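You operate a simulated robot arm through the tools that you are given. There is no shell and no other tool. Be economical: measure what you need, move in short steps, check, and stop when the job is done.

The job below is to be done with a simulated two-armed robot. You get a single attempt, and the scene is never put back.

## Task
Put two of the tape strips from the top of the steel bench on the blue pallet on the dispatch stand. Take the wipe pad and put it on the blue sheet. Put one of the mixed lids from the white shelf on the bottom of the double shelf. Put the dalbiseon can marked "23" from the folding table in the brown tray and the dalbiseon can that says "21" on the purple tag. The order is free. Set down upright: tape strip, mixed lids, dalbiseon can.

The check looks at the end state, three seconds after you hand in, the way a careful person would. Anything else that was tipped, shoved, dropped, spilled or broken makes it a failure. Lids that push on must go on centred and level and be pressed home; caps that screw on are set level and turned clockwise until they are tight. Flat cloth is picked up by pressing the open fingertips on it (5 to 10 N) and closing them slowly along it; thin cloth reads only 2 to 8 mm in the jaws.

## Robot
Two 7-joint arms with two-finger parallel grippers on one trunk, on a base that drives. Base frame: it is fixed to the floor where the robot stands at the start and does not move with it; the origin is under the middle of the robot, x ahead of it, y to its left, z up. Lengths are in mm, angles in degrees, forces in N, time in s.
The left shoulder is at the start at [50, 158, 1158], the right one opposite. With the tool pointing down near the work surface each hand reaches from about 100 to 560 mm from the robot's upright axis, wherever it stands, measured 20 degrees to its own side. Places, roughly: blue pallet on the dispatch stand [-4200, 800, 500]; blue sheet [-4750, -1500, 750]; bottom of the double shelf [-5100, 7500, 500]; brown tray [-10000, 9500, 750]; dalbiseon can [-10000, 9500, 750]; mixed lids [-9250, 7500, 1000]; purple tag [-10250, 10000, 750]; tape strip [750, 250, 1000]; wipe pad (6x5x4 cm) [-4700, 3500, 600]. Payload 3.91 kg a hand.
Tool frame (each hand has its own): the origin (TCP) lies between the finger pads and is the grasp point; the fingertips stand 30 mm ahead of it; z points along the fingers, y is the line along which they close. Largest opening 110 mm; finger width 20, thickness 10; the body of the gripper, 48 by 112 mm, starts 55 mm behind the TCP.
Orientation is told as [roll, pitch, yaw] about the base's x, y, z axes, in that order, counted from this pose: with the fingers straight down and closing along the base's y, the tool's x points along the base's -x, its y along +y and its z along -z.

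## Interface
- The arms move only by the tool apply_moves. It takes "left_targets", "right_targets" or both (then of equal length, played together; a hand with none holds still); each is a list of rows, each a list of 3 entries, a list of its own where there are three numbers: the shift along the tool's x, y, z in units of 40 mm (1.0 is 40 mm), then the turn, a rotation vector about the tool's x, y, z in units of 6 degrees (1.0 is 6 degrees), then the finger opening in mm, from 0 to 110. In form: [[[dx, dy, dz], [rx, ry, rz], jaw], ...]. A call has 1 to 10 rows; each row shifts and turns the commanded pose from where the row before left it, along the tool's axes as they then stand. A call with a number of a shift or a turn outside -1 to 1 is refused whole. A row lasts 0.2 s, in which the tool goes at most 50 mm and 8.6 degrees; a call with a longer step from one row to the next is refused whole, and so is a gripper value outside its range. Where a pose cannot be reached the arm comes as near as it can. A force on the tool above 40 N (or 10 N above the force at the start of the call, whichever is more), or a blocked arm, ends the call early, and 0.2 s more pass. Each finger travels about 153 mm/s and halts on what it meets, pressing with about 37 N; the grip force reading is that of the motor and also rises with nothing between the fingers. The clock runs only during rows and for 0.2 s after the last one: add rows that do not move to give the fingers time. The reply holds the time, the measured pose of the TCP, the force on the tool along the base axes, the opening and the grip force, in the units named above and with some noise, with the torque about the TCP (base axes, N m) and any sound that the robot's microphone picked up.
- Cameras (640 x 400 px; columns grow to the right, rows downward): "scene" is now at [138.1, -1.4, 1316.3]; the picture's right is [-0.01, -1.00, 0.00], its down [-0.44, 0.01, -0.90] and it looks along [0.90, -0.01, -0.44] (base axes); focal length 274 px, centre (320, 200). "left" rides on the left gripper at [72, -17, -103] in its tool frame; the picture's right is [0.23, 0.97, 0.00], its down [-0.76, 0.18, -0.62] and it looks along [-0.61, 0.14, 0.78] (tool axes); focal length 222 px, centre (320, 200). "right" rides on the right gripper at [72, 17, -103] in its tool frame; the picture's right is [-0.23, 0.97, 0.00], its down [-0.76, -0.18, -0.62] and it looks along [-0.61, -0.14, 0.78] (tool axes); focal length 222 px, centre (320, 200). There is no depth. A picture from a camera that has moved, and an enlarged one, comes with that camera's place and axes in the base frame and with its lens. The place of the scene camera against the robot may be out by one fixed shift of up to 12 mm in any direction.
- grab_frame(camera): a new picture of that camera. No time passes.
- slide_trunk(by): slides the trunk up (or, below 0, down) by that many mm; the arms and the scene camera ride with it, the base frame stays. It gives what a move gives, with no picture.
- drive_base(legs): drives the robot by 1 to 6 legs, each [ahead, turn to the left] in mm and degrees, along the robot's own axes; the way and the turn of a leg run together, so that a leg with both is an arc; at most 1500 mm and 180 degrees a leg. The arms and the cameras ride along, it lands a little off, and it stops where it bumps. It gives what a move gives.
- pan_tilt(pan, tilt): turns the head with the scene camera to pan (to the left, within 80 degrees either way) and tilt (down, from -29 to 69), counted from straight ahead of the robot. It gives what a move gives.
- close_up(camera, box): a new picture of the part [left, top, right, bottom] of that camera's present view, enlarged. No time passes.
- close_job(): hands the job in; it is judged then, once.

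Work in short steps. Places have to be worked out from the pictures, the camera data and where the tool is seen: move nearer, look again, correct. Check each grasp and each placing, and mend what went wrong. You have 186 turns and 174 pictures in all, those below and enlarged ones among them. Open the grippers and draw the arms clear of the work before you hand the job in, unless the task says otherwise.

The tools are called after "Call:" as a command line: name --argument value ..., lists and objects as JSON in quotes. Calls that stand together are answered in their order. apply_moves: Moves the arms, as the interface text tells. Its arguments: {"type":"object","properties":{"left_targets":{"type":"array"},"right_targets":{"type":"array"}},"required":[]} The other tools are called the same way: slide_trunk (by) slides the trunk up or down; drive_base (legs) drives the base; pan_tilt (pan, tilt) turns the head that bears the scene camera; grab_frame (camera) takes a picture; close_up (camera, box) takes an enlarged picture of a part of a camera's view; close_job () hands the job in.

At the start:

```text
t: 0.0
left_ee_pos: [455.0, 197.4, 1108.0]
left_tcp_rot: [0.0, 0.0, 0.1]
left_ft_force: [0.4, 0.2, -0.4]
left_moment: [0.02, -0.02, 0.02]
left_grip_width: 110.2
left_grasp_force: 0.0
right_ee_pos: [314.5, -132.8, 1195.2]
right_tcp_rot: [0.0, 0.0, 0.0]
right_ft_force: [-0.5, 0.8, -1.0]
right_moment: [-0.06, 0.01, 0.03]
right_grip_width: 110.0
right_grasp_force: 0.1
trunk travel left (down, up): [-400.0, 82.0]
robot x, y, heading: [-1.0, -0.9, 0.2]
head pan, tilt: [-0.8, 26.4]
```

scene: 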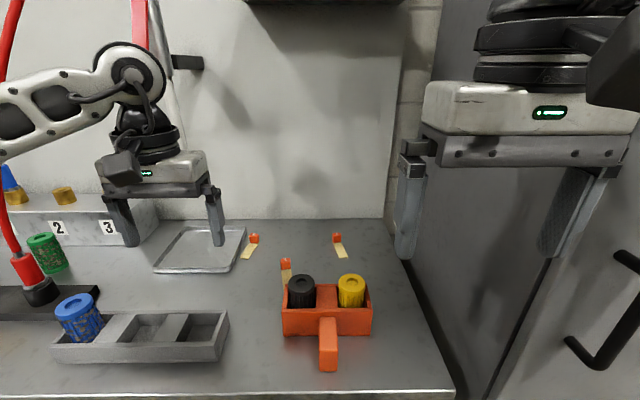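
right: 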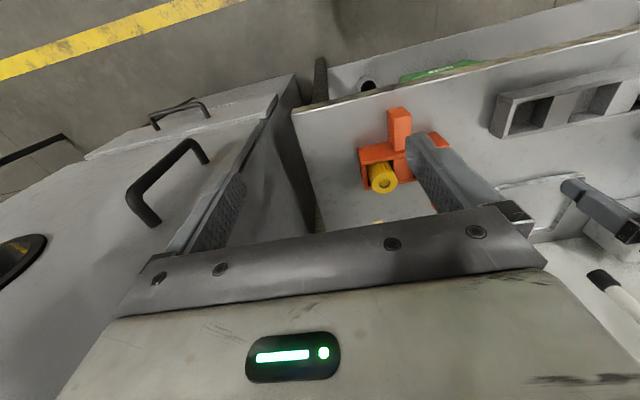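
left: 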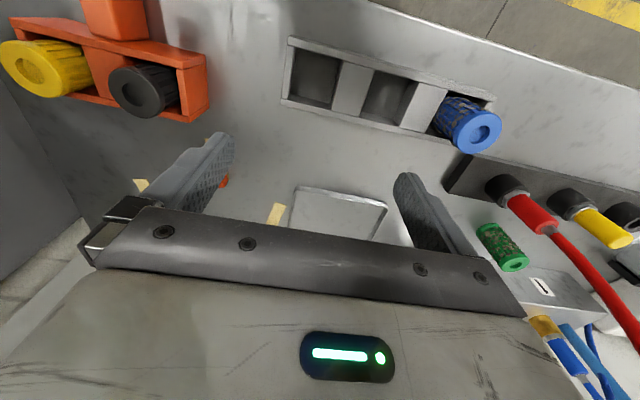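

The tape strips seem to be the three pale strips with orange ends on the bench. I take an enlarged view to measure them.

Call:
close_up --camera "scene" --box '[220, 210, 380, 310]'

Call:
close_up --camera "left" --box '[100, 120, 420, 320]'

```text
4.00 times, centred on (300, 260) of scene
camera zoom: at [138.1, -1.4, 1316.3], right [-0.01, -1.0, 0.0], down [-0.44, 0.01, -0.9], along [0.9, -0.01, -0.44], focal length 1096 px, centre (400, -40)
```

zoom: 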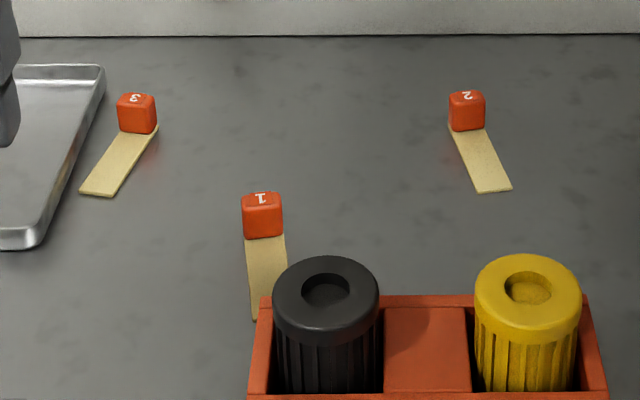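

```text
2.00 times, centred on (260, 220) of left
camera zoom: at [381.3, 179.8, 1210.9], right [-0.23, 0.97, 0.0], down [0.76, 0.18, 0.62], along [0.61, 0.14, -0.78], focal length 444 px, centre (440, 160)
```

zoom: 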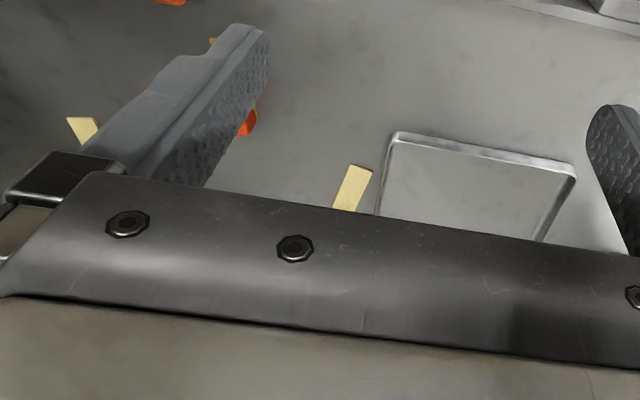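

Triangulating the scene and left views puts the bench top near z≈950, strip 3's cube near (658,138) and strip 1's near (563,62). I look down to see how far the base can go toward the bench.

Call:
pan_tilt --pan 0 --tilt 60

Call:
grab_frame --camera "scene"

```text
t: 1.0
left_ee_pos: [455.2, 197.4, 1108.9]
left_tcp_rot: [0.0, 0.0, 0.0]
left_ft_force: [-0.6, 0.0, -0.6]
left_moment: [-0.01, -0.04, -0.02]
left_grip_width: 110.1
left_grasp_force: 0.1
right_ee_pos: [315.3, -132.8, 1196.2]
right_tcp_rot: [0.0, 0.0, -0.1]
right_ft_force: [-0.2, 0.0, -0.3]
right_moment: [-0.01, 0.0, 0.02]
right_grip_width: 110.1
right_grasp_force: 0.0
trunk travel left (down, up): [-400.0, 82.0]
robot x, y, heading: [-2.0, 2.6, -0.0]
head pan, tilt: [0.0, 60.0]
```

```text
168 pictures are left
camera scene: at [113.1, -0.2, 1268.5], right [0.0, -1.0, 0.0], down [-0.87, 0.0, -0.5], along [0.5, 0.0, -0.87], focal length 274 px, centre (320, 200)
```

scene: 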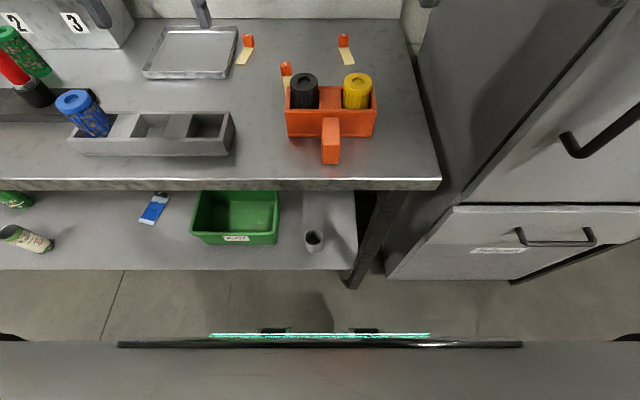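

The base front is about 120–150 mm from the bench. Before driving ahead I look left to check what the left elbow could touch.

Call:
pan_tilt --pan 40 --tilt 25

Call:
grab_frame --camera "scene"

```text
t: 2.1
left_ee_pos: [456.0, 197.8, 1107.6]
left_tcp_rot: [0.1, 0.0, 0.1]
left_ft_force: [1.2, -0.2, 0.2]
left_moment: [-0.04, 0.03, -0.02]
left_grip_width: 109.9
left_grasp_force: 0.0
right_ee_pos: [315.4, -132.6, 1195.9]
right_tcp_rot: [0.0, 0.0, 0.0]
right_ft_force: [-0.6, 0.2, -0.2]
right_moment: [0.01, -0.01, 0.0]
right_grip_width: 110.1
right_grasp_force: 0.0
trunk travel left (down, up): [-400.0, 82.0]
robot x, y, heading: [-0.4, 2.8, 0.1]
head pan, tilt: [40.0, 25.0]
```

```text
167 pictures are left
camera scene: at [117.0, 59.0, 1318.5], right [0.64, -0.77, 0.0], down [-0.32, -0.27, -0.91], along [0.69, 0.58, -0.42], focal length 274 px, centre (320, 200)
```

scene: 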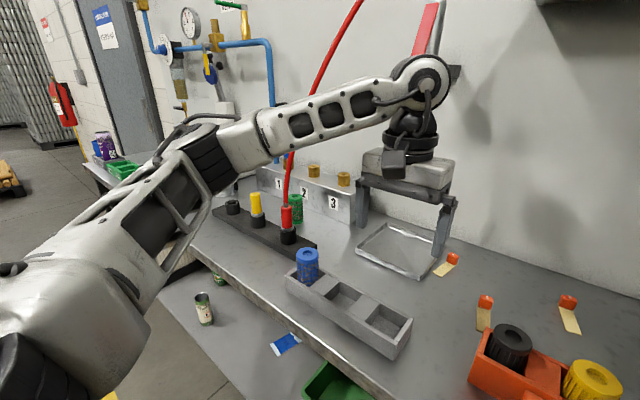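

The hose is well behind the left arm, and there is room ahead. I drive ahead 100 mm.

Call:
drive_base --legs '[[100, 0]]'

Call:
pan_tilt --pan 0 --tilt 62

Call:
grab_frame --camera "scene"

Call:
grab_frame --camera "right"

```text
t: 3.2
left_ee_pos: [502.4, 198.6, 1120.3]
left_tcp_rot: [-0.2, -1.4, -0.1]
left_ft_force: [-0.1, 0.0, 0.1]
left_moment: [0.07, 0.01, -0.03]
left_grip_width: 110.2
left_grasp_force: 0.1
right_ee_pos: [357.0, -135.8, 1201.1]
right_tcp_rot: [-0.4, -1.5, -0.6]
right_ft_force: [0.9, 0.0, 0.8]
right_moment: [0.0, 0.0, 0.0]
right_grip_width: 109.8
right_grasp_force: 0.1
trunk travel left (down, up): [-400.0, 82.0]
robot x, y, heading: [65.5, 1.5, -1.1]
head pan, tilt: [40.0, 25.0]
stopped in leg 1: the robot was blocked; the commanded pose is now the measured one
```

```text
t: 4.2
left_ee_pos: [501.6, 199.5, 1120.9]
left_tcp_rot: [-0.3, -1.8, -0.2]
left_ft_force: [1.0, 0.3, -0.4]
left_moment: [-0.02, 0.04, 0.01]
left_grip_width: 110.0
left_grasp_force: 0.0
right_ee_pos: [356.2, -136.2, 1201.3]
right_tcp_rot: [-0.3, -1.6, -0.6]
right_ft_force: [0.4, -0.1, 0.0]
right_moment: [0.03, 0.03, 0.03]
right_grip_width: 110.1
right_grasp_force: 0.0
trunk travel left (down, up): [-400.0, 82.0]
robot x, y, heading: [65.6, 4.1, -0.9]
head pan, tilt: [0.0, 62.0]
```

```text
166 pictures are left
camera scene: at [152.4, 3.7, 1268.9], right [-0.02, -1.0, 0.0], down [-0.87, 0.01, -0.5], along [0.5, -0.01, -0.87], focal length 274 px, centre (320, 200)
```

scene: 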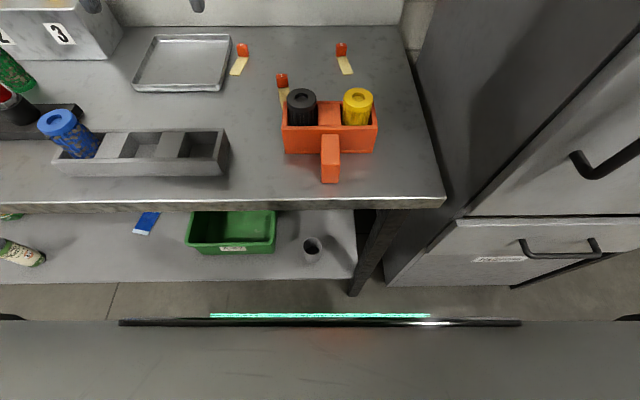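

```text
165 pictures are left
camera right: at [282.5, -118.5, 1303.4], right [0.24, 0.97, 0.0], down [0.74, -0.18, 0.64], along [0.63, -0.15, -0.76], focal length 222 px, centre (320, 200)
```

right: 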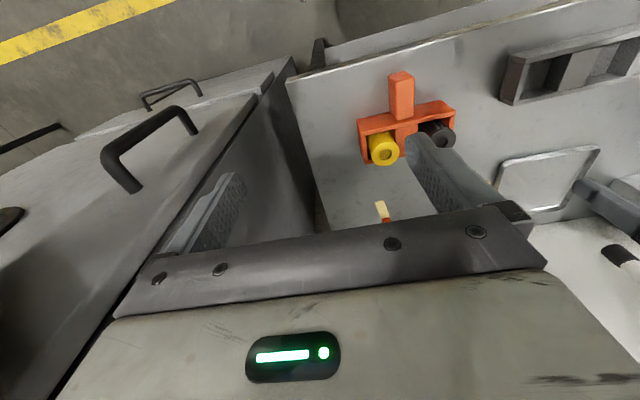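

The base was blocked after 65 mm and sits slightly tipped back. I ease back 15 mm so it stands level.

Call:
drive_base --legs '[[-15, 1]]'

Call:
grab_frame --camera "scene"

```text
t: 5.0
left_ee_pos: [491.7, 204.5, 1118.3]
left_tcp_rot: [0.0, -1.1, 0.9]
left_ft_force: [-0.2, -0.2, 0.9]
left_moment: [0.0, -0.02, 0.01]
left_grip_width: 109.7
left_grasp_force: 0.0
right_ee_pos: [355.8, -135.2, 1203.1]
right_tcp_rot: [0.2, -1.5, -0.4]
right_ft_force: [-0.2, -0.9, 0.3]
right_moment: [-0.01, -0.02, 0.0]
right_grip_width: 109.9
right_grasp_force: 0.1
trunk travel left (down, up): [-400.0, 82.0]
robot x, y, heading: [60.3, 2.3, 0.2]
head pan, tilt: [0.0, 62.0]
```

```text
164 pictures are left
camera scene: at [147.0, 1.2, 1269.1], right [0.0, -1.0, 0.0], down [-0.87, 0.0, -0.49], along [0.49, 0.0, -0.87], focal length 274 px, centre (320, 200)
```

scene: 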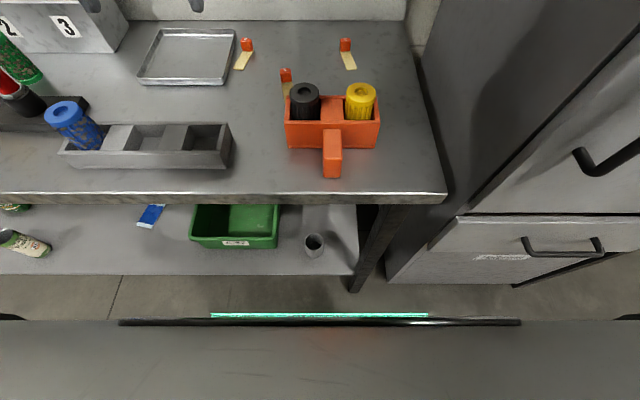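

The readings agree with the body still pitched back about 1.5° (a wheel on something). I back off 30 mm more.

Call:
drive_base --legs '[[-30, 0]]'

```text
t: 5.8
left_ee_pos: [477.8, 204.3, 1108.4]
left_tcp_rot: [-0.1, -0.1, 0.9]
left_ft_force: [-0.5, -0.4, -1.2]
left_moment: [-0.01, -0.03, 0.0]
left_grip_width: 109.9
left_grasp_force: 0.0
right_ee_pos: [341.1, -134.4, 1196.1]
right_tcp_rot: [0.3, -0.4, -0.4]
right_ft_force: [-0.5, -0.4, -0.4]
right_moment: [0.0, 0.02, 0.0]
right_grip_width: 109.8
right_grasp_force: 0.1
trunk travel left (down, up): [-400.0, 82.0]
robot x, y, heading: [27.4, 1.5, 0.2]
head pan, tilt: [0.0, 62.0]
```

Level again at x=27. I yaw both tools to align with strips 3 (left) and 2 (right), then tilt the fingers 24° forward to gain reach.

Call:
apply_moves --left_targets '[[[0, 0, 0], [0, 0, 1], 60], [[0, 0, 0], [0, 0, 1], 60], [[0, 0, 0], [0, 0, 1], 60], [[0, 0, 0], [0, -1, 0], 60], [[0, 0, 0], [0, -1, 0], 60], [[0, 0, 0], [0, -1, 0], 60], [[0, 0, 0], [0, -1, 0], 60]]' --right_targets '[[[0, 0, 0], [0, 0, -0.8], 60], [[0, 0, 0], [0, 0, -0.75], 60], [[0, 0, 0], [0, 0, 0], 60], [[0, 0, 0], [0, -1, 0], 60], [[0, 0, 0], [0, -1, 0], 60], [[0, 0, 0], [0, -1, 0], 60], [[0, 0, 0], [0, -1, 0], 60]]'

```text
t: 7.5
left_ee_pos: [479.0, 204.6, 1109.4]
left_tcp_rot: [0.1, -24.2, -17.2]
left_ft_force: [0.3, -0.1, -0.3]
left_moment: [0.0, -0.01, -0.02]
left_grip_width: 59.9
left_grasp_force: 0.1
right_ee_pos: [343.7, -135.3, 1196.7]
right_tcp_rot: [0.2, -24.4, 8.8]
right_ft_force: [-0.3, 0.9, 0.4]
right_moment: [-0.01, -0.01, 0.01]
right_grip_width: 60.0
right_grasp_force: 0.0
trunk travel left (down, up): [-400.0, 82.0]
robot x, y, heading: [26.4, 3.8, 0.1]
head pan, tilt: [0.0, 62.0]
```

Both tools are tilted. I move each to hover above its strip: left toward (640,150,1070), right toward (638,-40,1085).

Call:
apply_moves --left_targets '[[[-0.87, -0.03, 0.655], [0, 0, 0], 60], [[-0.87, -0.03, 0.655], [0, 0, 0], 60], [[-0.87, -0.03, 0.655], [0, 0, 0], 60], [[-0.87, -0.03, 0.655], [0, 0, 0], 60], [[0, 0, 0], [0, 0, 0], 60], [[0, 0, 0], [0, 0, 0], 60], [[0, 0, 0], [0, 0, 0], 60]]' --right_targets '[[[-0.832, 0.175, 0.809], [0, 0, 0], 60], [[-0.832, 0.175, 0.809], [0, 0, 0], 60], [[-0.832, 0.175, 0.809], [0, 0, 0], 60], [[-0.832, 0.175, 0.809], [0, 0, 0], 60], [[-0.832, 0.175, 0.809], [0, 0, 0], 60], [[-0.832, 0.175, 0.809], [0, 0, 0], 60], [[-0.832, 0.175, 0.809], [0, 0, 0], 60]]'

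Call:
grab_frame --camera "left"

Call:
grab_frame --camera "right"

```text
t: 9.2
left_ee_pos: [638.2, 170.4, 1066.9]
left_tcp_rot: [-0.4, -24.1, -15.8]
left_ft_force: [-0.9, 0.5, 0.2]
left_moment: [-0.02, 0.01, -0.02]
left_grip_width: 60.0
left_grasp_force: 0.0
right_ee_pos: [634.2, -0.7, 1075.1]
right_tcp_rot: [-0.6, -23.6, 12.3]
right_ft_force: [-1.2, -0.7, -0.7]
right_moment: [0.0, -0.03, 0.04]
right_grip_width: 60.3
right_grasp_force: 0.1
trunk travel left (down, up): [-400.0, 82.0]
robot x, y, heading: [28.3, 5.7, 0.5]
head pan, tilt: [0.0, 62.0]
stopped in row 7 (right hand): the arm was blocked; the commanded pose is now the measured one
```

```text
163 pictures are left
camera left: at [528.8, 183.4, 1131.1], right [0.07, 0.99, -0.1], down [0.47, 0.05, 0.88], along [0.88, -0.11, -0.47], focal length 222 px, centre (320, 200)
```

left: 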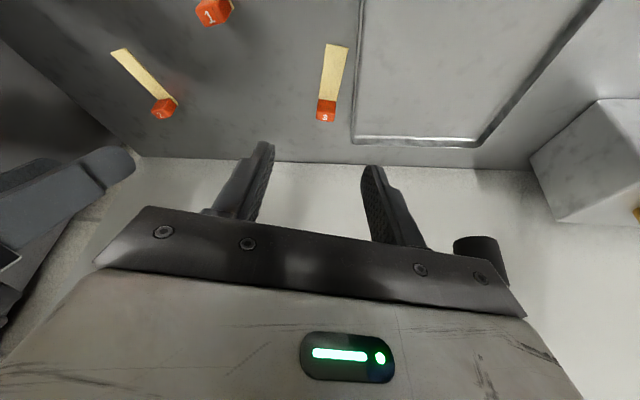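

```text
162 pictures are left
camera right: at [527.0, -7.4, 1141.3], right [0.0, 1.0, 0.08], down [0.47, -0.07, 0.88], along [0.88, 0.04, -0.47], focal length 222 px, centre (320, 200)
```

right: 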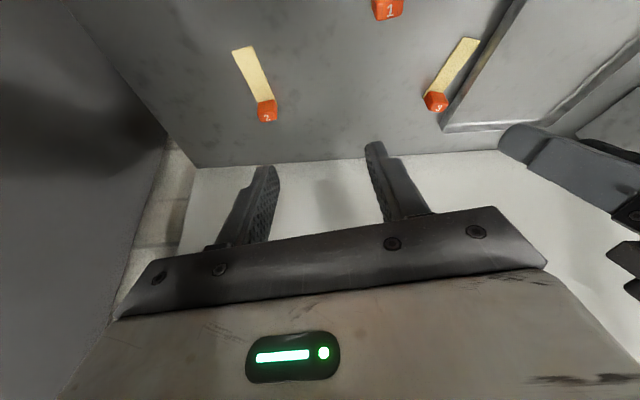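

Triangulating both wrist views gives the cubes at about (711,156,913) and (709,-52,915), so the bench top is at z≈903. The right arm drifted to +y and was blocked, possibly by the tall cabinet; I look with the head.

Call:
pan_tilt --pan -30 --tilt 25

Call:
grab_frame --camera "scene"

```text
t: 10.3
left_ee_pos: [642.3, 169.9, 1065.2]
left_tcp_rot: [-0.3, -24.0, -15.9]
left_ft_force: [-0.2, 0.1, -0.2]
left_moment: [0.01, 0.02, 0.01]
left_grip_width: 60.0
left_grasp_force: 0.2
right_ee_pos: [636.9, -1.4, 1077.7]
right_tcp_rot: [-0.6, -23.5, 12.1]
right_ft_force: [-0.4, -0.2, 0.5]
right_moment: [0.0, 0.04, 0.03]
right_grip_width: 59.9
right_grasp_force: 0.0
trunk travel left (down, up): [-400.0, 82.0]
robot x, y, heading: [32.2, 6.1, 0.5]
head pan, tilt: [-30.0, 25.0]
```

```text
161 pictures are left
camera scene: at [157.4, -33.4, 1318.6], right [-0.49, -0.87, 0.01], down [-0.37, 0.2, -0.91], along [0.79, -0.45, -0.42], focal length 274 px, centre (320, 200)
```

scene: 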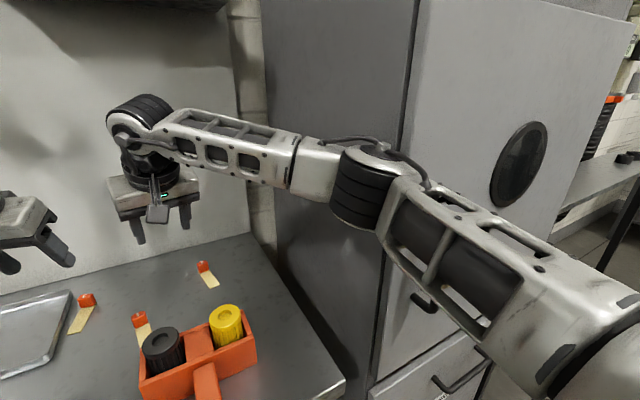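

The right elbow leans on the cabinet corner, so I retract the right arm along its path and use the left for strip 3, descending toward it.

Call:
apply_moves --right_targets '[[[0.832, -0.1, -0.809], [0, 0, 0], 60], [[0.832, -0.1, -0.809], [0, 0, 0], 60], [[0.832, -0.1, -0.809], [0, 0, 0], 60], [[0.832, -0.1, -0.809], [0, 0, 0], 60], [[0.832, -0.1, -0.809], [0, 0, 0], 60], [[0.832, -0.1, -0.809], [0, 0, 0], 60]]'

Call:
apply_moves --left_targets '[[[-0.19, 0.03, 0.77], [0, 0, 0], 60], [[-0.19, 0.03, 0.77], [0, 0, 0], 60], [[-0.19, 0.03, 0.77], [0, 0, 0], 60]]'

Call:
grab_frame --camera "left"

Call:
pan_tilt --pan 0 --tilt 35

Call:
grab_frame --camera "scene"

```text
t: 11.0
left_ee_pos: [633.8, 176.6, 1070.6]
left_tcp_rot: [-1.0, -24.7, -15.8]
left_ft_force: [-0.8, 1.5, -0.7]
left_moment: [-0.09, 0.02, -0.05]
left_grip_width: 59.9
left_grasp_force: 0.0
right_ee_pos: [473.0, 65.2, 1105.0]
right_tcp_rot: [-3.7, -21.5, 25.3]
right_ft_force: [1.5, -0.2, 0.7]
right_moment: [0.02, 0.07, 0.03]
right_grip_width: 60.2
right_grasp_force: 0.1
trunk travel left (down, up): [-400.0, 82.0]
robot x, y, heading: [31.7, 9.7, 0.8]
head pan, tilt: [-30.0, 25.0]
stopped in row 3 (right hand): the arm was blocked; the commanded pose is now the measured one
```

```text
t: 11.8
left_ee_pos: [690.2, 163.9, 995.9]
left_tcp_rot: [-1.1, -24.8, -15.8]
left_ft_force: [0.0, -0.6, 0.3]
left_moment: [0.0, 0.01, -0.03]
left_grip_width: 60.0
left_grasp_force: 0.2
right_ee_pos: [475.9, 66.3, 1106.5]
right_tcp_rot: [-3.6, -21.8, 25.3]
right_ft_force: [-0.9, -0.4, -0.2]
right_moment: [0.0, 0.02, 0.01]
right_grip_width: 60.0
right_grasp_force: 0.2
trunk travel left (down, up): [-400.0, 82.0]
robot x, y, heading: [27.1, 5.1, 0.3]
head pan, tilt: [-30.0, 25.0]
```

```text
160 pictures are left
camera left: at [580.5, 179.1, 1059.3], right [0.07, 0.99, -0.11], down [0.47, 0.06, 0.88], along [0.88, -0.12, -0.46], focal length 222 px, centre (320, 200)
```

left: 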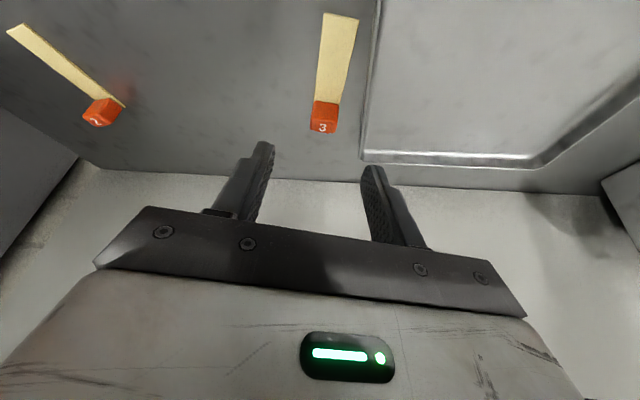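

```text
t: 12.8
left_ee_pos: [690.4, 164.0, 996.4]
left_tcp_rot: [-1.1, -24.7, -15.9]
left_ft_force: [0.8, -0.3, -0.3]
left_moment: [0.0, -0.01, -0.03]
left_grip_width: 59.9
left_grasp_force: 0.0
right_ee_pos: [475.7, 65.4, 1105.8]
right_tcp_rot: [-3.7, -21.9, 25.4]
right_ft_force: [-0.5, 0.4, 0.2]
right_moment: [-0.03, 0.01, -0.01]
right_grip_width: 59.9
right_grasp_force: 0.1
trunk travel left (down, up): [-400.0, 82.0]
robot x, y, heading: [27.4, 2.2, 0.7]
head pan, tilt: [0.0, 35.0]
```

```text
159 pictures are left
camera scene: at [156.1, 28.4, 1303.7], right [0.01, -1.0, 0.02], down [-0.57, -0.02, -0.82], along [0.82, 0.0, -0.57], focal length 274 px, centre (320, 200)
```

scene: 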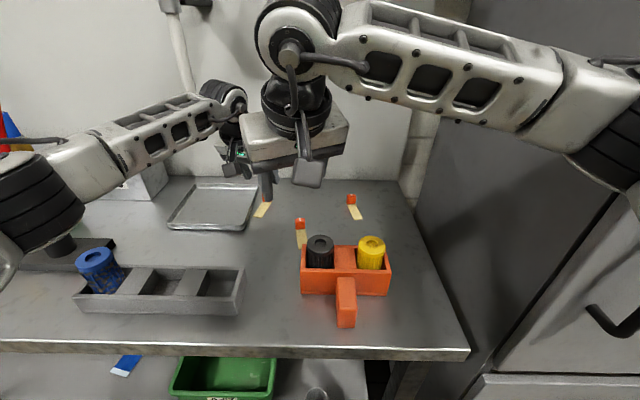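

Left hand is lined up with cube 3 (≈708,156,915). I descend along the approach to TCP z≈938, then look.

Call:
apply_moves --left_targets '[[[0.2, -0.03, 0.7], [0, 0, 0], 60], [[0.2, -0.03, 0.7], [0, 0, 0], 60], [[0, 0, 0], [0, 0, 0], 60]]'

Call:
grab_frame --camera "left"

```text
t: 13.4
left_ee_pos: [697.7, 156.5, 950.6]
left_tcp_rot: [-0.8, -24.8, -15.7]
left_ft_force: [-0.5, 0.5, -0.8]
left_moment: [-0.03, -0.04, -0.02]
left_grip_width: 60.1
left_grasp_force: 0.0
right_ee_pos: [470.6, 67.3, 1107.4]
right_tcp_rot: [-3.7, -22.0, 26.2]
right_ft_force: [-0.2, -0.4, -0.5]
right_moment: [-0.02, 0.05, 0.02]
right_grip_width: 60.0
right_grasp_force: 0.1
trunk travel left (down, up): [-400.0, 82.0]
robot x, y, heading: [31.2, 9.5, 0.8]
head pan, tilt: [0.0, 35.0]
stopped in row 3 (left hand): the force on the tool passed its limit at 81 N (the readings are from after the stop); the commanded pose is now the measured one
```

```text
158 pictures are left
camera left: at [586.8, 170.6, 1013.6], right [0.07, 0.99, -0.11], down [0.46, 0.06, 0.88], along [0.88, -0.11, -0.46], focal length 222 px, centre (320, 200)
```

left: 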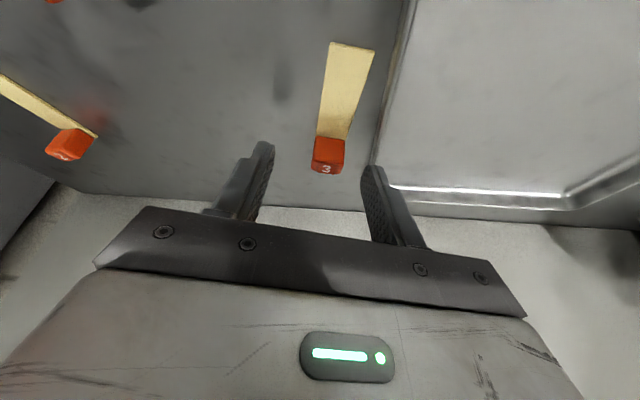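

Force rose because the outer finger met the tray rim beside the cube (rim at y≈190). I lift slightly, narrow the jaw to 42 mm, and shift 5 mm toward the cube.

Call:
apply_moves --left_targets '[[[0, 0, -0.2], [0, 0, 0], 42], [[0, 0.12, 0], [0, 0, 0], 42], [[0, 0, 0], [0, 0, 0], 42]]'

Call:
grab_frame --camera "left"

```text
t: 14.2
left_ee_pos: [694.8, 162.3, 957.5]
left_tcp_rot: [-0.8, -24.9, -15.9]
left_ft_force: [0.2, 0.2, 0.2]
left_moment: [-0.01, 0.02, 0.01]
left_grip_width: 41.8
left_grasp_force: 0.1
right_ee_pos: [471.0, 68.3, 1107.4]
right_tcp_rot: [-3.6, -22.2, 26.2]
right_ft_force: [0.8, 0.3, -0.4]
right_moment: [0.0, 0.0, 0.01]
right_grip_width: 59.7
right_grasp_force: 0.1
trunk travel left (down, up): [-400.0, 82.0]
robot x, y, heading: [27.2, 3.9, 1.1]
head pan, tilt: [0.0, 35.0]
```

```text
157 pictures are left
camera left: at [584.9, 175.9, 1020.0], right [0.07, 0.99, -0.11], down [0.46, 0.06, 0.88], along [0.88, -0.11, -0.46], focal length 222 px, centre (320, 200)
```

left: 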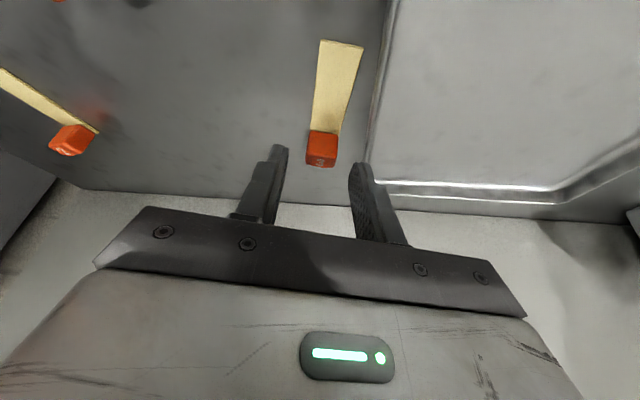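

The cube is now centred between the fingers with tray clearance. I descend about 20 mm and check the force before closing.

Call:
apply_moves --left_targets '[[[0.07, 0, 0.27], [0, 0, 0], 42], [[0.06, 0, 0.26], [0, 0, 0], 42], [[0, 0, 0], [0, 0, 0], 42]]'

Call:
grab_frame --camera "left"

```text
t: 14.8
left_ee_pos: [697.3, 160.0, 948.5]
left_tcp_rot: [-0.6, -24.9, -15.6]
left_ft_force: [-1.2, -1.2, 3.1]
left_moment: [0.01, -0.02, 0.01]
left_grip_width: 41.2
left_grasp_force: 0.1
right_ee_pos: [467.6, 69.4, 1108.2]
right_tcp_rot: [-3.7, -22.3, 26.9]
right_ft_force: [0.9, 0.0, 0.0]
right_moment: [0.01, 0.05, -0.01]
right_grip_width: 60.1
right_grasp_force: 0.0
trunk travel left (down, up): [-400.0, 82.0]
robot x, y, heading: [25.9, 8.0, 0.9]
head pan, tilt: [0.0, 35.0]
stopped in row 2 (left hand): the force on the tool passed its limit at 53 N (the readings are from after the stop); the commanded pose is now the measured one
```

```text
156 pictures are left
camera left: at [586.3, 173.7, 1011.6], right [0.07, 0.99, -0.11], down [0.46, 0.06, 0.88], along [0.88, -0.11, -0.45], focal length 222 px, centre (320, 200)
```

left: 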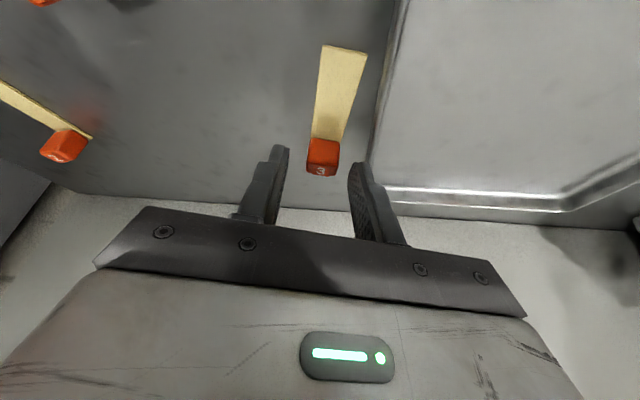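

Two-view triangulation puts the cube centre at about (708,157,916), between the fingertips; contact seems to be the rim or bench. I close here and see what width the jaws stop at.

Call:
apply_moves --left_targets '[[[0, 0, 0], [0, 0, 0], 30], [[0, 0, 0], [0, 0, 0], 20], [[0, 0, 0], [0, 0, 0], 10], [[0, 0, 0], [0, 0, 0], 10]]'

Call:
grab_frame --camera "left"

```text
t: 15.8
left_ee_pos: [697.0, 159.7, 948.8]
left_tcp_rot: [-0.6, -25.0, -15.6]
left_ft_force: [0.3, -0.5, 0.3]
left_moment: [0.01, 0.0, 0.0]
left_grip_width: 20.2
left_grasp_force: 37.0
right_ee_pos: [467.5, 69.0, 1107.3]
right_tcp_rot: [-3.6, -22.2, 26.8]
right_ft_force: [0.0, 0.0, -0.3]
right_moment: [-0.01, -0.04, 0.02]
right_grip_width: 60.0
right_grasp_force: 0.1
trunk travel left (down, up): [-400.0, 82.0]
robot x, y, heading: [27.1, 7.7, 0.9]
head pan, tilt: [0.0, 35.0]
```

```text
155 pictures are left
camera left: at [586.6, 174.3, 1011.4], right [0.07, 0.99, -0.11], down [0.46, 0.06, 0.88], along [0.88, -0.11, -0.45], focal length 222 px, centre (320, 200)
```

left: 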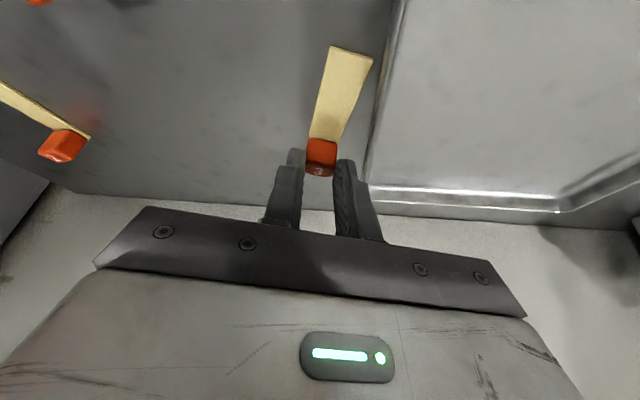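

Gripped at 20 mm. I lift straight up about 60 mm and look.

Call:
apply_moves --left_targets '[[[-0.15, 0, -0.34], [0, 0, 0], 10], [[-0.31, 0, -0.68], [0, 0, 0], 10], [[-0.2, 0, -0.44], [0, 0, 0], 10]]'

Call:
grab_frame --camera "left"

Call:
grab_frame --camera "scene"

```text
t: 16.6
left_ee_pos: [699.4, 162.0, 1013.8]
left_tcp_rot: [-0.7, -24.9, -15.5]
left_ft_force: [-0.4, 0.1, -0.4]
left_moment: [-0.01, 0.0, 0.02]
left_grip_width: 20.2
left_grasp_force: 36.8
right_ee_pos: [466.7, 68.9, 1107.9]
right_tcp_rot: [-3.6, -22.2, 26.9]
right_ft_force: [0.6, 0.0, 0.0]
right_moment: [0.03, 0.01, 0.03]
right_grip_width: 59.9
right_grasp_force: 0.0
trunk travel left (down, up): [-400.0, 82.0]
robot x, y, heading: [29.1, 6.0, 0.7]
head pan, tilt: [0.0, 35.0]
```

```text
154 pictures are left
camera left: at [588.5, 175.7, 1077.2], right [0.07, 0.99, -0.11], down [0.46, 0.06, 0.88], along [0.88, -0.11, -0.45], focal length 222 px, centre (320, 200)
```

left: 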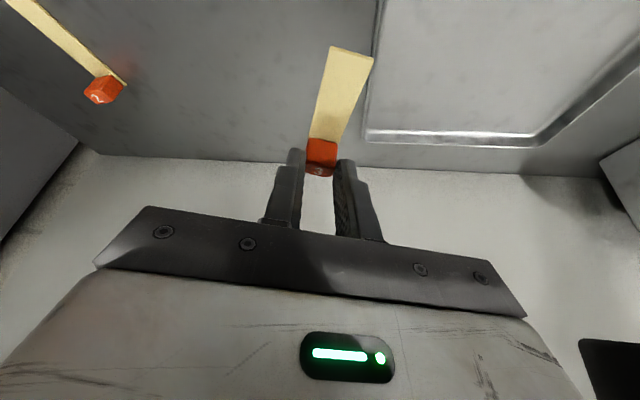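

```text
153 pictures are left
camera scene: at [153.9, 21.3, 1303.9], right [0.01, -1.0, 0.01], down [-0.57, -0.02, -0.82], along [0.82, 0.0, -0.57], focal length 274 px, centre (320, 200)
```

scene: 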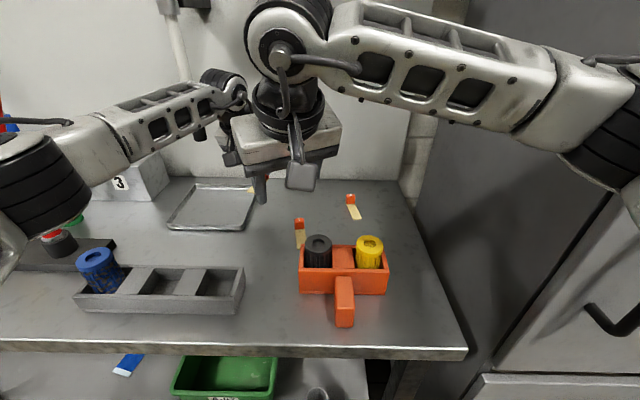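

Strip 3 is lifted cleanly. I raise and draw back the left hand, then view strip 1 with the right camera, since moving the right hand forward to strip 1 relieves its elbow.

Call:
apply_moves --left_targets '[[[0.167, 0.05, -0.9], [0, 0, 0], 10], [[0.167, 0.05, -0.9], [0, 0, 0], 10], [[0.167, 0.05, -0.9], [0, 0, 0], 10], [[0.167, 0.05, -0.9], [0, 0, 0], 10]]'

Call:
grab_frame --camera "right"

Call:
grab_frame --camera "scene"

```text
t: 17.6
left_ee_pos: [620.0, 193.6, 1130.6]
left_tcp_rot: [-0.7, -25.0, -15.5]
left_ft_force: [0.6, -0.5, -0.1]
left_moment: [0.04, 0.03, 0.01]
left_grip_width: 19.9
left_grasp_force: 36.8
right_ee_pos: [466.4, 70.4, 1106.4]
right_tcp_rot: [-3.6, -22.1, 26.8]
right_ft_force: [0.9, 0.8, -0.7]
right_moment: [0.0, 0.03, 0.07]
right_grip_width: 60.2
right_grasp_force: 0.1
trunk travel left (down, up): [-400.0, 82.0]
robot x, y, heading: [28.9, 6.4, 0.7]
head pan, tilt: [0.0, 35.0]
```

```text
152 pictures are left
camera right: at [363.1, 41.4, 1174.5], right [-0.23, 0.97, 0.03], down [0.48, 0.09, 0.87], along [0.85, 0.22, -0.49], focal length 222 px, centre (320, 200)
```

right: 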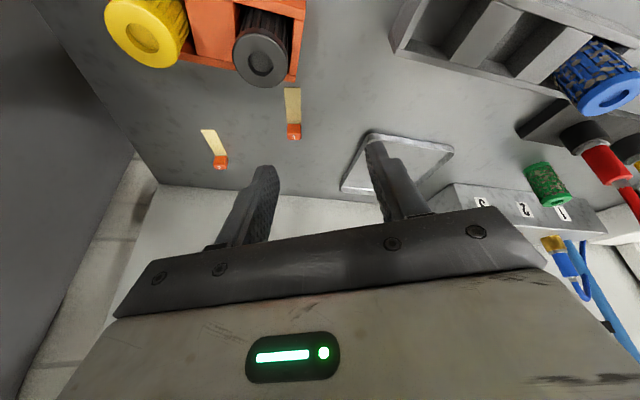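

```text
151 pictures are left
camera scene: at [154.1, 21.3, 1303.9], right [0.01, -1.0, 0.01], down [-0.57, -0.02, -0.82], along [0.82, 0.0, -0.57], focal length 274 px, centre (320, 200)
```

scene: 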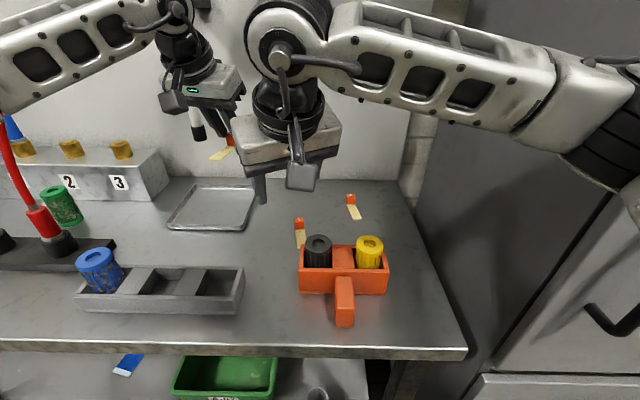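

Cube 1 is at about (616,68,916), the bottle tops at z≈975 well in front of it. I rotate the right tool to yaw≈9° and level its roll.

Call:
apply_moves --right_targets '[[[0, 0, 0], [0.19, 0, 0.98], 60], [[0, 0, 0], [0.19, 0, 0.98], 60], [[0, 0, 0], [0.19, 0, 0.98], 60]]'

```text
t: 18.4
left_ee_pos: [625.9, 188.2, 1127.1]
left_tcp_rot: [-0.4, -24.5, -15.7]
left_ft_force: [0.0, 0.5, -0.2]
left_moment: [0.02, -0.02, -0.03]
left_grip_width: 20.4
left_grasp_force: 36.8
right_ee_pos: [474.2, 62.0, 1103.3]
right_tcp_rot: [0.8, -22.1, 7.3]
right_ft_force: [-0.1, 0.2, -0.2]
right_moment: [-0.02, -0.02, 0.03]
right_grip_width: 60.1
right_grasp_force: 0.0
trunk travel left (down, up): [-400.0, 82.0]
robot x, y, heading: [28.8, 7.9, 0.7]
head pan, tilt: [0.0, 35.0]
```

I move the left hand further out of the way and bring the right hand to hover over strip 1.

Call:
apply_moves --left_targets '[[[0.84, 0.155, -0.565], [0, 0, 0], 10], [[0.84, 0.155, -0.565], [0, 0, 0], 10], [[0.84, 0.155, -0.565], [0, 0, 0], 10], [[0, 0, 0], [0, 0, 0], 10], [[0, 0, 0], [0, 0, 0], 10], [[0, 0, 0], [0, 0, 0], 10]]' --right_targets '[[[0, 0, 0], [0, 0, 0], 50], [[0, 0, 0], [0, 0, 0], 50], [[-0.52, -0.08, 0.905], [0, 0, 0], 50], [[-0.52, -0.08, 0.905], [0, 0, 0], 50], [[-0.52, -0.08, 0.905], [0, 0, 0], 50], [[-0.52, -0.08, 0.905], [0, 0, 0], 50]]'

Call:
grab_frame --camera "right"

Call:
grab_frame --camera "scene"

```text
t: 19.8
left_ee_pos: [518.0, 233.1, 1151.5]
left_tcp_rot: [-0.2, -24.1, -15.9]
left_ft_force: [-0.8, -0.1, 0.0]
left_moment: [0.0, 0.01, 0.01]
left_grip_width: 20.6
left_grasp_force: 36.5
right_ee_pos: [611.7, 63.5, 1001.5]
right_tcp_rot: [1.3, -22.1, 7.0]
right_ft_force: [-1.2, 0.1, 0.3]
right_moment: [0.01, 0.0, -0.01]
right_grip_width: 50.0
right_grasp_force: 0.0
trunk travel left (down, up): [-400.0, 82.0]
robot x, y, heading: [30.3, 4.8, 0.7]
head pan, tilt: [0.0, 35.0]
```

```text
150 pictures are left
camera right: at [506.4, 64.2, 1070.5], right [0.08, 0.99, 0.11], down [0.49, -0.13, 0.86], along [0.87, -0.02, -0.5], focal length 222 px, centre (320, 200)
```

right: 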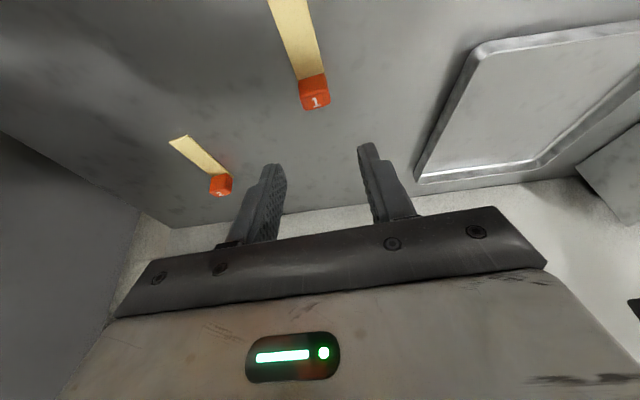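

```text
149 pictures are left
camera scene: at [164.5, 8.8, 1302.7], right [0.01, -1.0, 0.0], down [-0.57, -0.01, -0.82], along [0.82, 0.01, -0.57], focal length 274 px, centre (320, 200)
```

scene: 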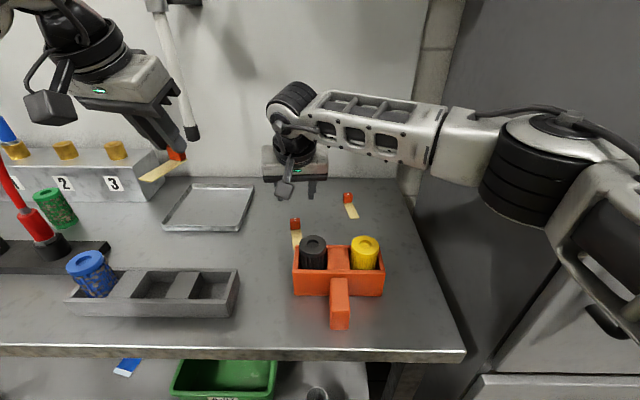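

Cube 1 is at about (612,67,916). I descend to TCP z≈940 with the jaw at 50 mm.

Call:
apply_moves --right_targets '[[[0.375, 0.045, 0.6], [0, 0, 0], 50], [[0.3, 0.04, 0.45], [0, 0, 0], 50], [[0.1, 0, 0.25], [0, 0, 0], 50], [[0, 0, 0], [0, 0, 0], 50]]'

Call:
grab_frame --camera "right"

```text
t: 20.8
left_ee_pos: [518.0, 233.1, 1153.7]
left_tcp_rot: [0.0, -24.3, -15.8]
left_ft_force: [-0.3, 0.3, 0.0]
left_moment: [-0.02, 0.01, 0.0]
left_grip_width: 20.4
left_grasp_force: 37.6
right_ee_pos: [602.5, 66.4, 939.4]
right_tcp_rot: [1.3, -22.0, 6.9]
right_ft_force: [0.0, 0.1, 0.2]
right_moment: [0.01, -0.03, -0.01]
right_grip_width: 50.1
right_grasp_force: 0.1
trunk travel left (down, up): [-400.0, 82.0]
robot x, y, heading: [31.3, 4.7, 0.6]
head pan, tilt: [0.0, 35.0]
```

```text
148 pictures are left
camera right: at [496.3, 66.2, 1008.2], right [0.08, 0.99, 0.11], down [0.49, -0.13, 0.86], along [0.87, -0.02, -0.5], focal length 222 px, centre (320, 200)
```

right: 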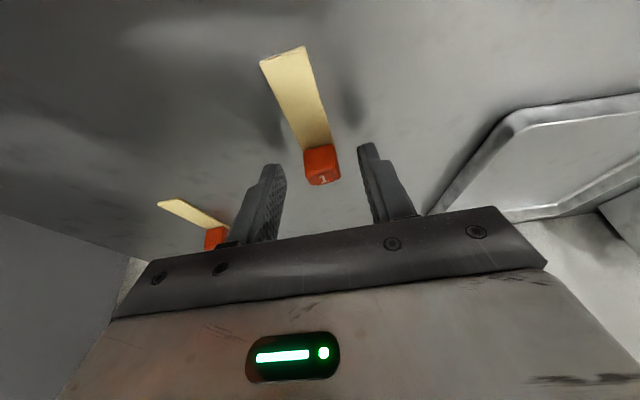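

No contact at z=939, and the cube sits exactly between the fingertips. I close and lift.

Call:
apply_moves --right_targets '[[[0, 0, 0], [0, 0, 0], 30], [[0, 0, 0], [0, 0, 0], 20], [[0, 0, 0], [0, 0, 0], 10], [[0, 0, 0], [0, 0, 0], 10]]'

Call:
apply_moves --right_targets '[[[-0.18, 0, -0.45], [0, 0, 0], 10], [[-0.37, 0, -0.9], [0, 0, 0], 10], [[-0.37, 0, -0.9], [0, 0, 0], 10]]'

Call:
grab_frame --camera "right"

```text
t: 21.8
left_ee_pos: [518.6, 233.5, 1152.6]
left_tcp_rot: [-0.1, -24.2, -15.7]
left_ft_force: [-1.1, -0.9, 0.1]
left_moment: [-0.01, 0.01, 0.02]
left_grip_width: 20.3
left_grasp_force: 37.4
right_ee_pos: [602.5, 65.5, 938.7]
right_tcp_rot: [1.3, -22.0, 6.9]
right_ft_force: [0.5, -0.2, 1.1]
right_moment: [-0.02, -0.04, 0.02]
right_grip_width: 20.3
right_grasp_force: 36.6
trunk travel left (down, up): [-400.0, 82.0]
robot x, y, heading: [32.6, 9.1, 0.9]
head pan, tilt: [0.0, 35.0]
```

```text
t: 22.6
left_ee_pos: [518.3, 233.3, 1152.6]
left_tcp_rot: [0.0, -24.2, -15.8]
left_ft_force: [-0.4, 0.1, -0.2]
left_moment: [-0.01, 0.01, 0.01]
left_grip_width: 20.2
left_grasp_force: 37.6
right_ee_pos: [603.1, 62.1, 1037.0]
right_tcp_rot: [1.2, -21.9, 7.0]
right_ft_force: [0.5, 0.4, 0.1]
right_moment: [-0.02, 0.01, 0.03]
right_grip_width: 20.1
right_grasp_force: 37.3
trunk travel left (down, up): [-400.0, 82.0]
robot x, y, heading: [31.2, 9.1, 0.9]
head pan, tilt: [0.0, 35.0]
```

```text
147 pictures are left
camera right: at [495.9, 63.5, 1106.1], right [0.08, 0.99, 0.11], down [0.49, -0.13, 0.86], along [0.87, -0.02, -0.5], focal length 222 px, centre (320, 200)
```

right: 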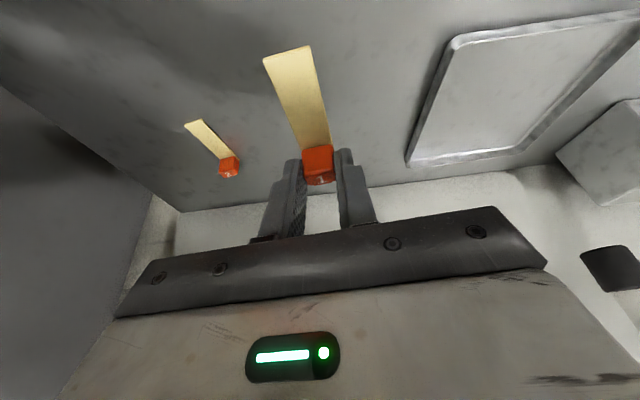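

Both strips are held. I raise the right hand clear of the bottles, then back the base straight off.

Call:
apply_moves --right_targets '[[[-0.3, 0, -0.9], [0, 0, 0], 10], [[-0.3, 0, -0.9], [0, 0, 0], 10]]'

Call:
drive_base --legs '[[-150, 0], [-450, 0]]'

Call:
grab_frame --camera "scene"

```text
t: 23.2
left_ee_pos: [518.3, 233.3, 1152.5]
left_tcp_rot: [0.0, -24.2, -15.8]
left_ft_force: [-0.6, 0.7, -0.9]
left_moment: [0.01, 0.0, 0.04]
left_grip_width: 20.2
left_grasp_force: 37.2
right_ee_pos: [597.7, 60.5, 1112.1]
right_tcp_rot: [1.2, -22.0, 7.0]
right_ft_force: [-0.4, -0.7, 0.0]
right_moment: [0.03, -0.01, 0.01]
right_grip_width: 20.4
right_grasp_force: 37.0
trunk travel left (down, up): [-400.0, 82.0]
robot x, y, heading: [31.7, 6.9, 0.9]
head pan, tilt: [0.0, 35.0]
```

```text
t: 26.8
left_ee_pos: [-72.8, 221.5, 1152.1]
left_tcp_rot: [0.0, -24.2, -16.3]
left_ft_force: [-0.3, 0.5, -0.6]
left_moment: [0.01, 0.02, 0.0]
left_grip_width: 20.5
left_grasp_force: 37.0
right_ee_pos: [6.7, 49.6, 1112.2]
right_tcp_rot: [1.2, -22.0, 6.4]
right_ft_force: [-0.2, -0.1, 0.1]
right_moment: [0.01, 0.0, 0.02]
right_grip_width: 20.3
right_grasp_force: 36.8
trunk travel left (down, up): [-400.0, 82.0]
robot x, y, heading: [-561.0, 2.1, 0.3]
head pan, tilt: [0.0, 35.0]
```

```text
146 pictures are left
camera scene: at [-428.6, 0.2, 1302.8], right [0.01, -1.0, 0.0], down [-0.57, 0.0, -0.82], along [0.82, 0.0, -0.57], focal length 274 px, centre (320, 200)
```

scene: 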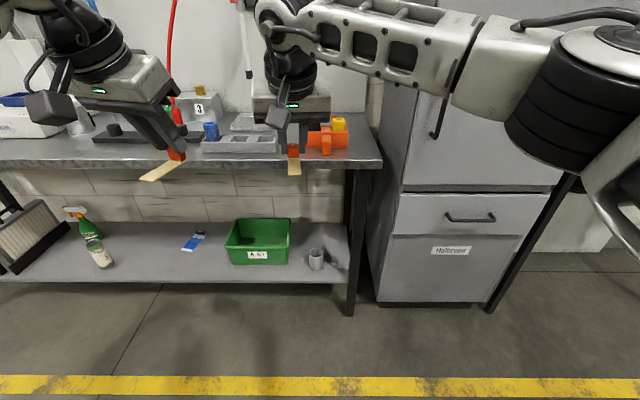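

The bench is left undisturbed. I tuck the right hand back a little and turn around to face the dispatch stand at (-4200,800).

Call:
apply_moves --right_targets '[[[0.75, -0.6, -0.3], [0, 0, 0], 10], [[0.75, -0.6, -0.3], [0, 0, 0], 10], [[0.75, -0.6, -0.3], [0, 0, 0], 10], [[0.75, -0.6, -0.3], [0, 0, 0], 10]]'

Call:
drive_base --legs '[[0, 170]]'

Call:
pan_tilt --pan 0 --tilt 10

Call:
grab_frame --camera "scene"

```text
t: 27.8
left_ee_pos: [-72.6, 221.3, 1150.7]
left_tcp_rot: [0.0, -24.2, -16.5]
left_ft_force: [0.0, -0.6, -0.7]
left_moment: [-0.01, 0.0, -0.01]
left_grip_width: 20.2
left_grasp_force: 36.8
right_ee_pos: [-107.5, -63.0, 1109.0]
right_tcp_rot: [1.3, -22.1, 6.4]
right_ft_force: [0.2, 0.0, -0.6]
right_moment: [0.03, 0.0, 0.02]
right_grip_width: 20.2
right_grasp_force: 37.6
trunk travel left (down, up): [-400.0, 82.0]
robot x, y, heading: [-562.5, 0.3, 0.4]
head pan, tilt: [0.0, 35.0]
```

```text
t: 35.5
left_ee_pos: [-1059.7, -204.8, 1152.0]
left_tcp_rot: [-0.1, -24.2, 161.8]
left_ft_force: [-0.2, 0.3, 0.0]
left_moment: [0.0, -0.01, 0.01]
left_grip_width: 20.3
left_grasp_force: 37.0
right_ee_pos: [-1015.7, 75.4, 1108.7]
right_tcp_rot: [1.3, -22.1, -175.4]
right_ft_force: [-0.7, 0.6, 1.0]
right_moment: [0.0, -0.02, 0.02]
right_grip_width: 20.0
right_grasp_force: 36.9
trunk travel left (down, up): [-400.0, 82.0]
robot x, y, heading: [-563.1, -1.6, 178.5]
head pan, tilt: [0.0, 35.0]
```

```text
t: 36.4
left_ee_pos: [-1060.6, -206.6, 1151.5]
left_tcp_rot: [0.0, -24.2, 161.7]
left_ft_force: [0.2, 0.4, -0.2]
left_moment: [0.0, 0.0, -0.03]
left_grip_width: 20.4
left_grasp_force: 37.0
right_ee_pos: [-1015.7, 77.5, 1108.5]
right_tcp_rot: [1.3, -22.0, -175.4]
right_ft_force: [-0.5, -0.4, 0.3]
right_moment: [-0.03, 0.0, 0.02]
right_grip_width: 20.1
right_grasp_force: 37.1
trunk travel left (down, up): [-400.0, 82.0]
robot x, y, heading: [-564.0, -2.5, 178.3]
head pan, tilt: [0.0, 10.0]
```

```text
145 pictures are left
camera scene: at [-689.2, 3.3, 1342.8], right [0.03, 1.0, 0.0], down [0.17, 0.0, -0.98], along [-0.98, 0.03, -0.17], focal length 274 px, centre (320, 200)
```

scene: 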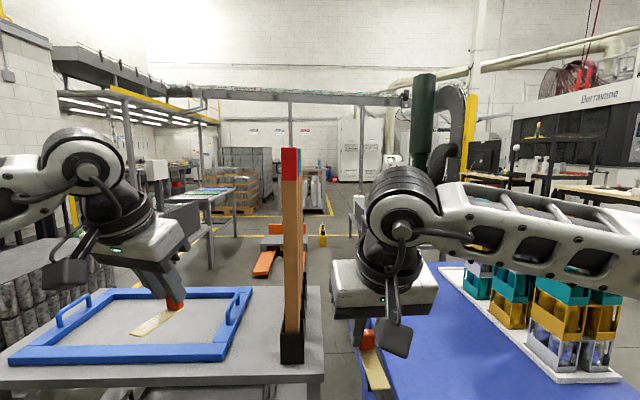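

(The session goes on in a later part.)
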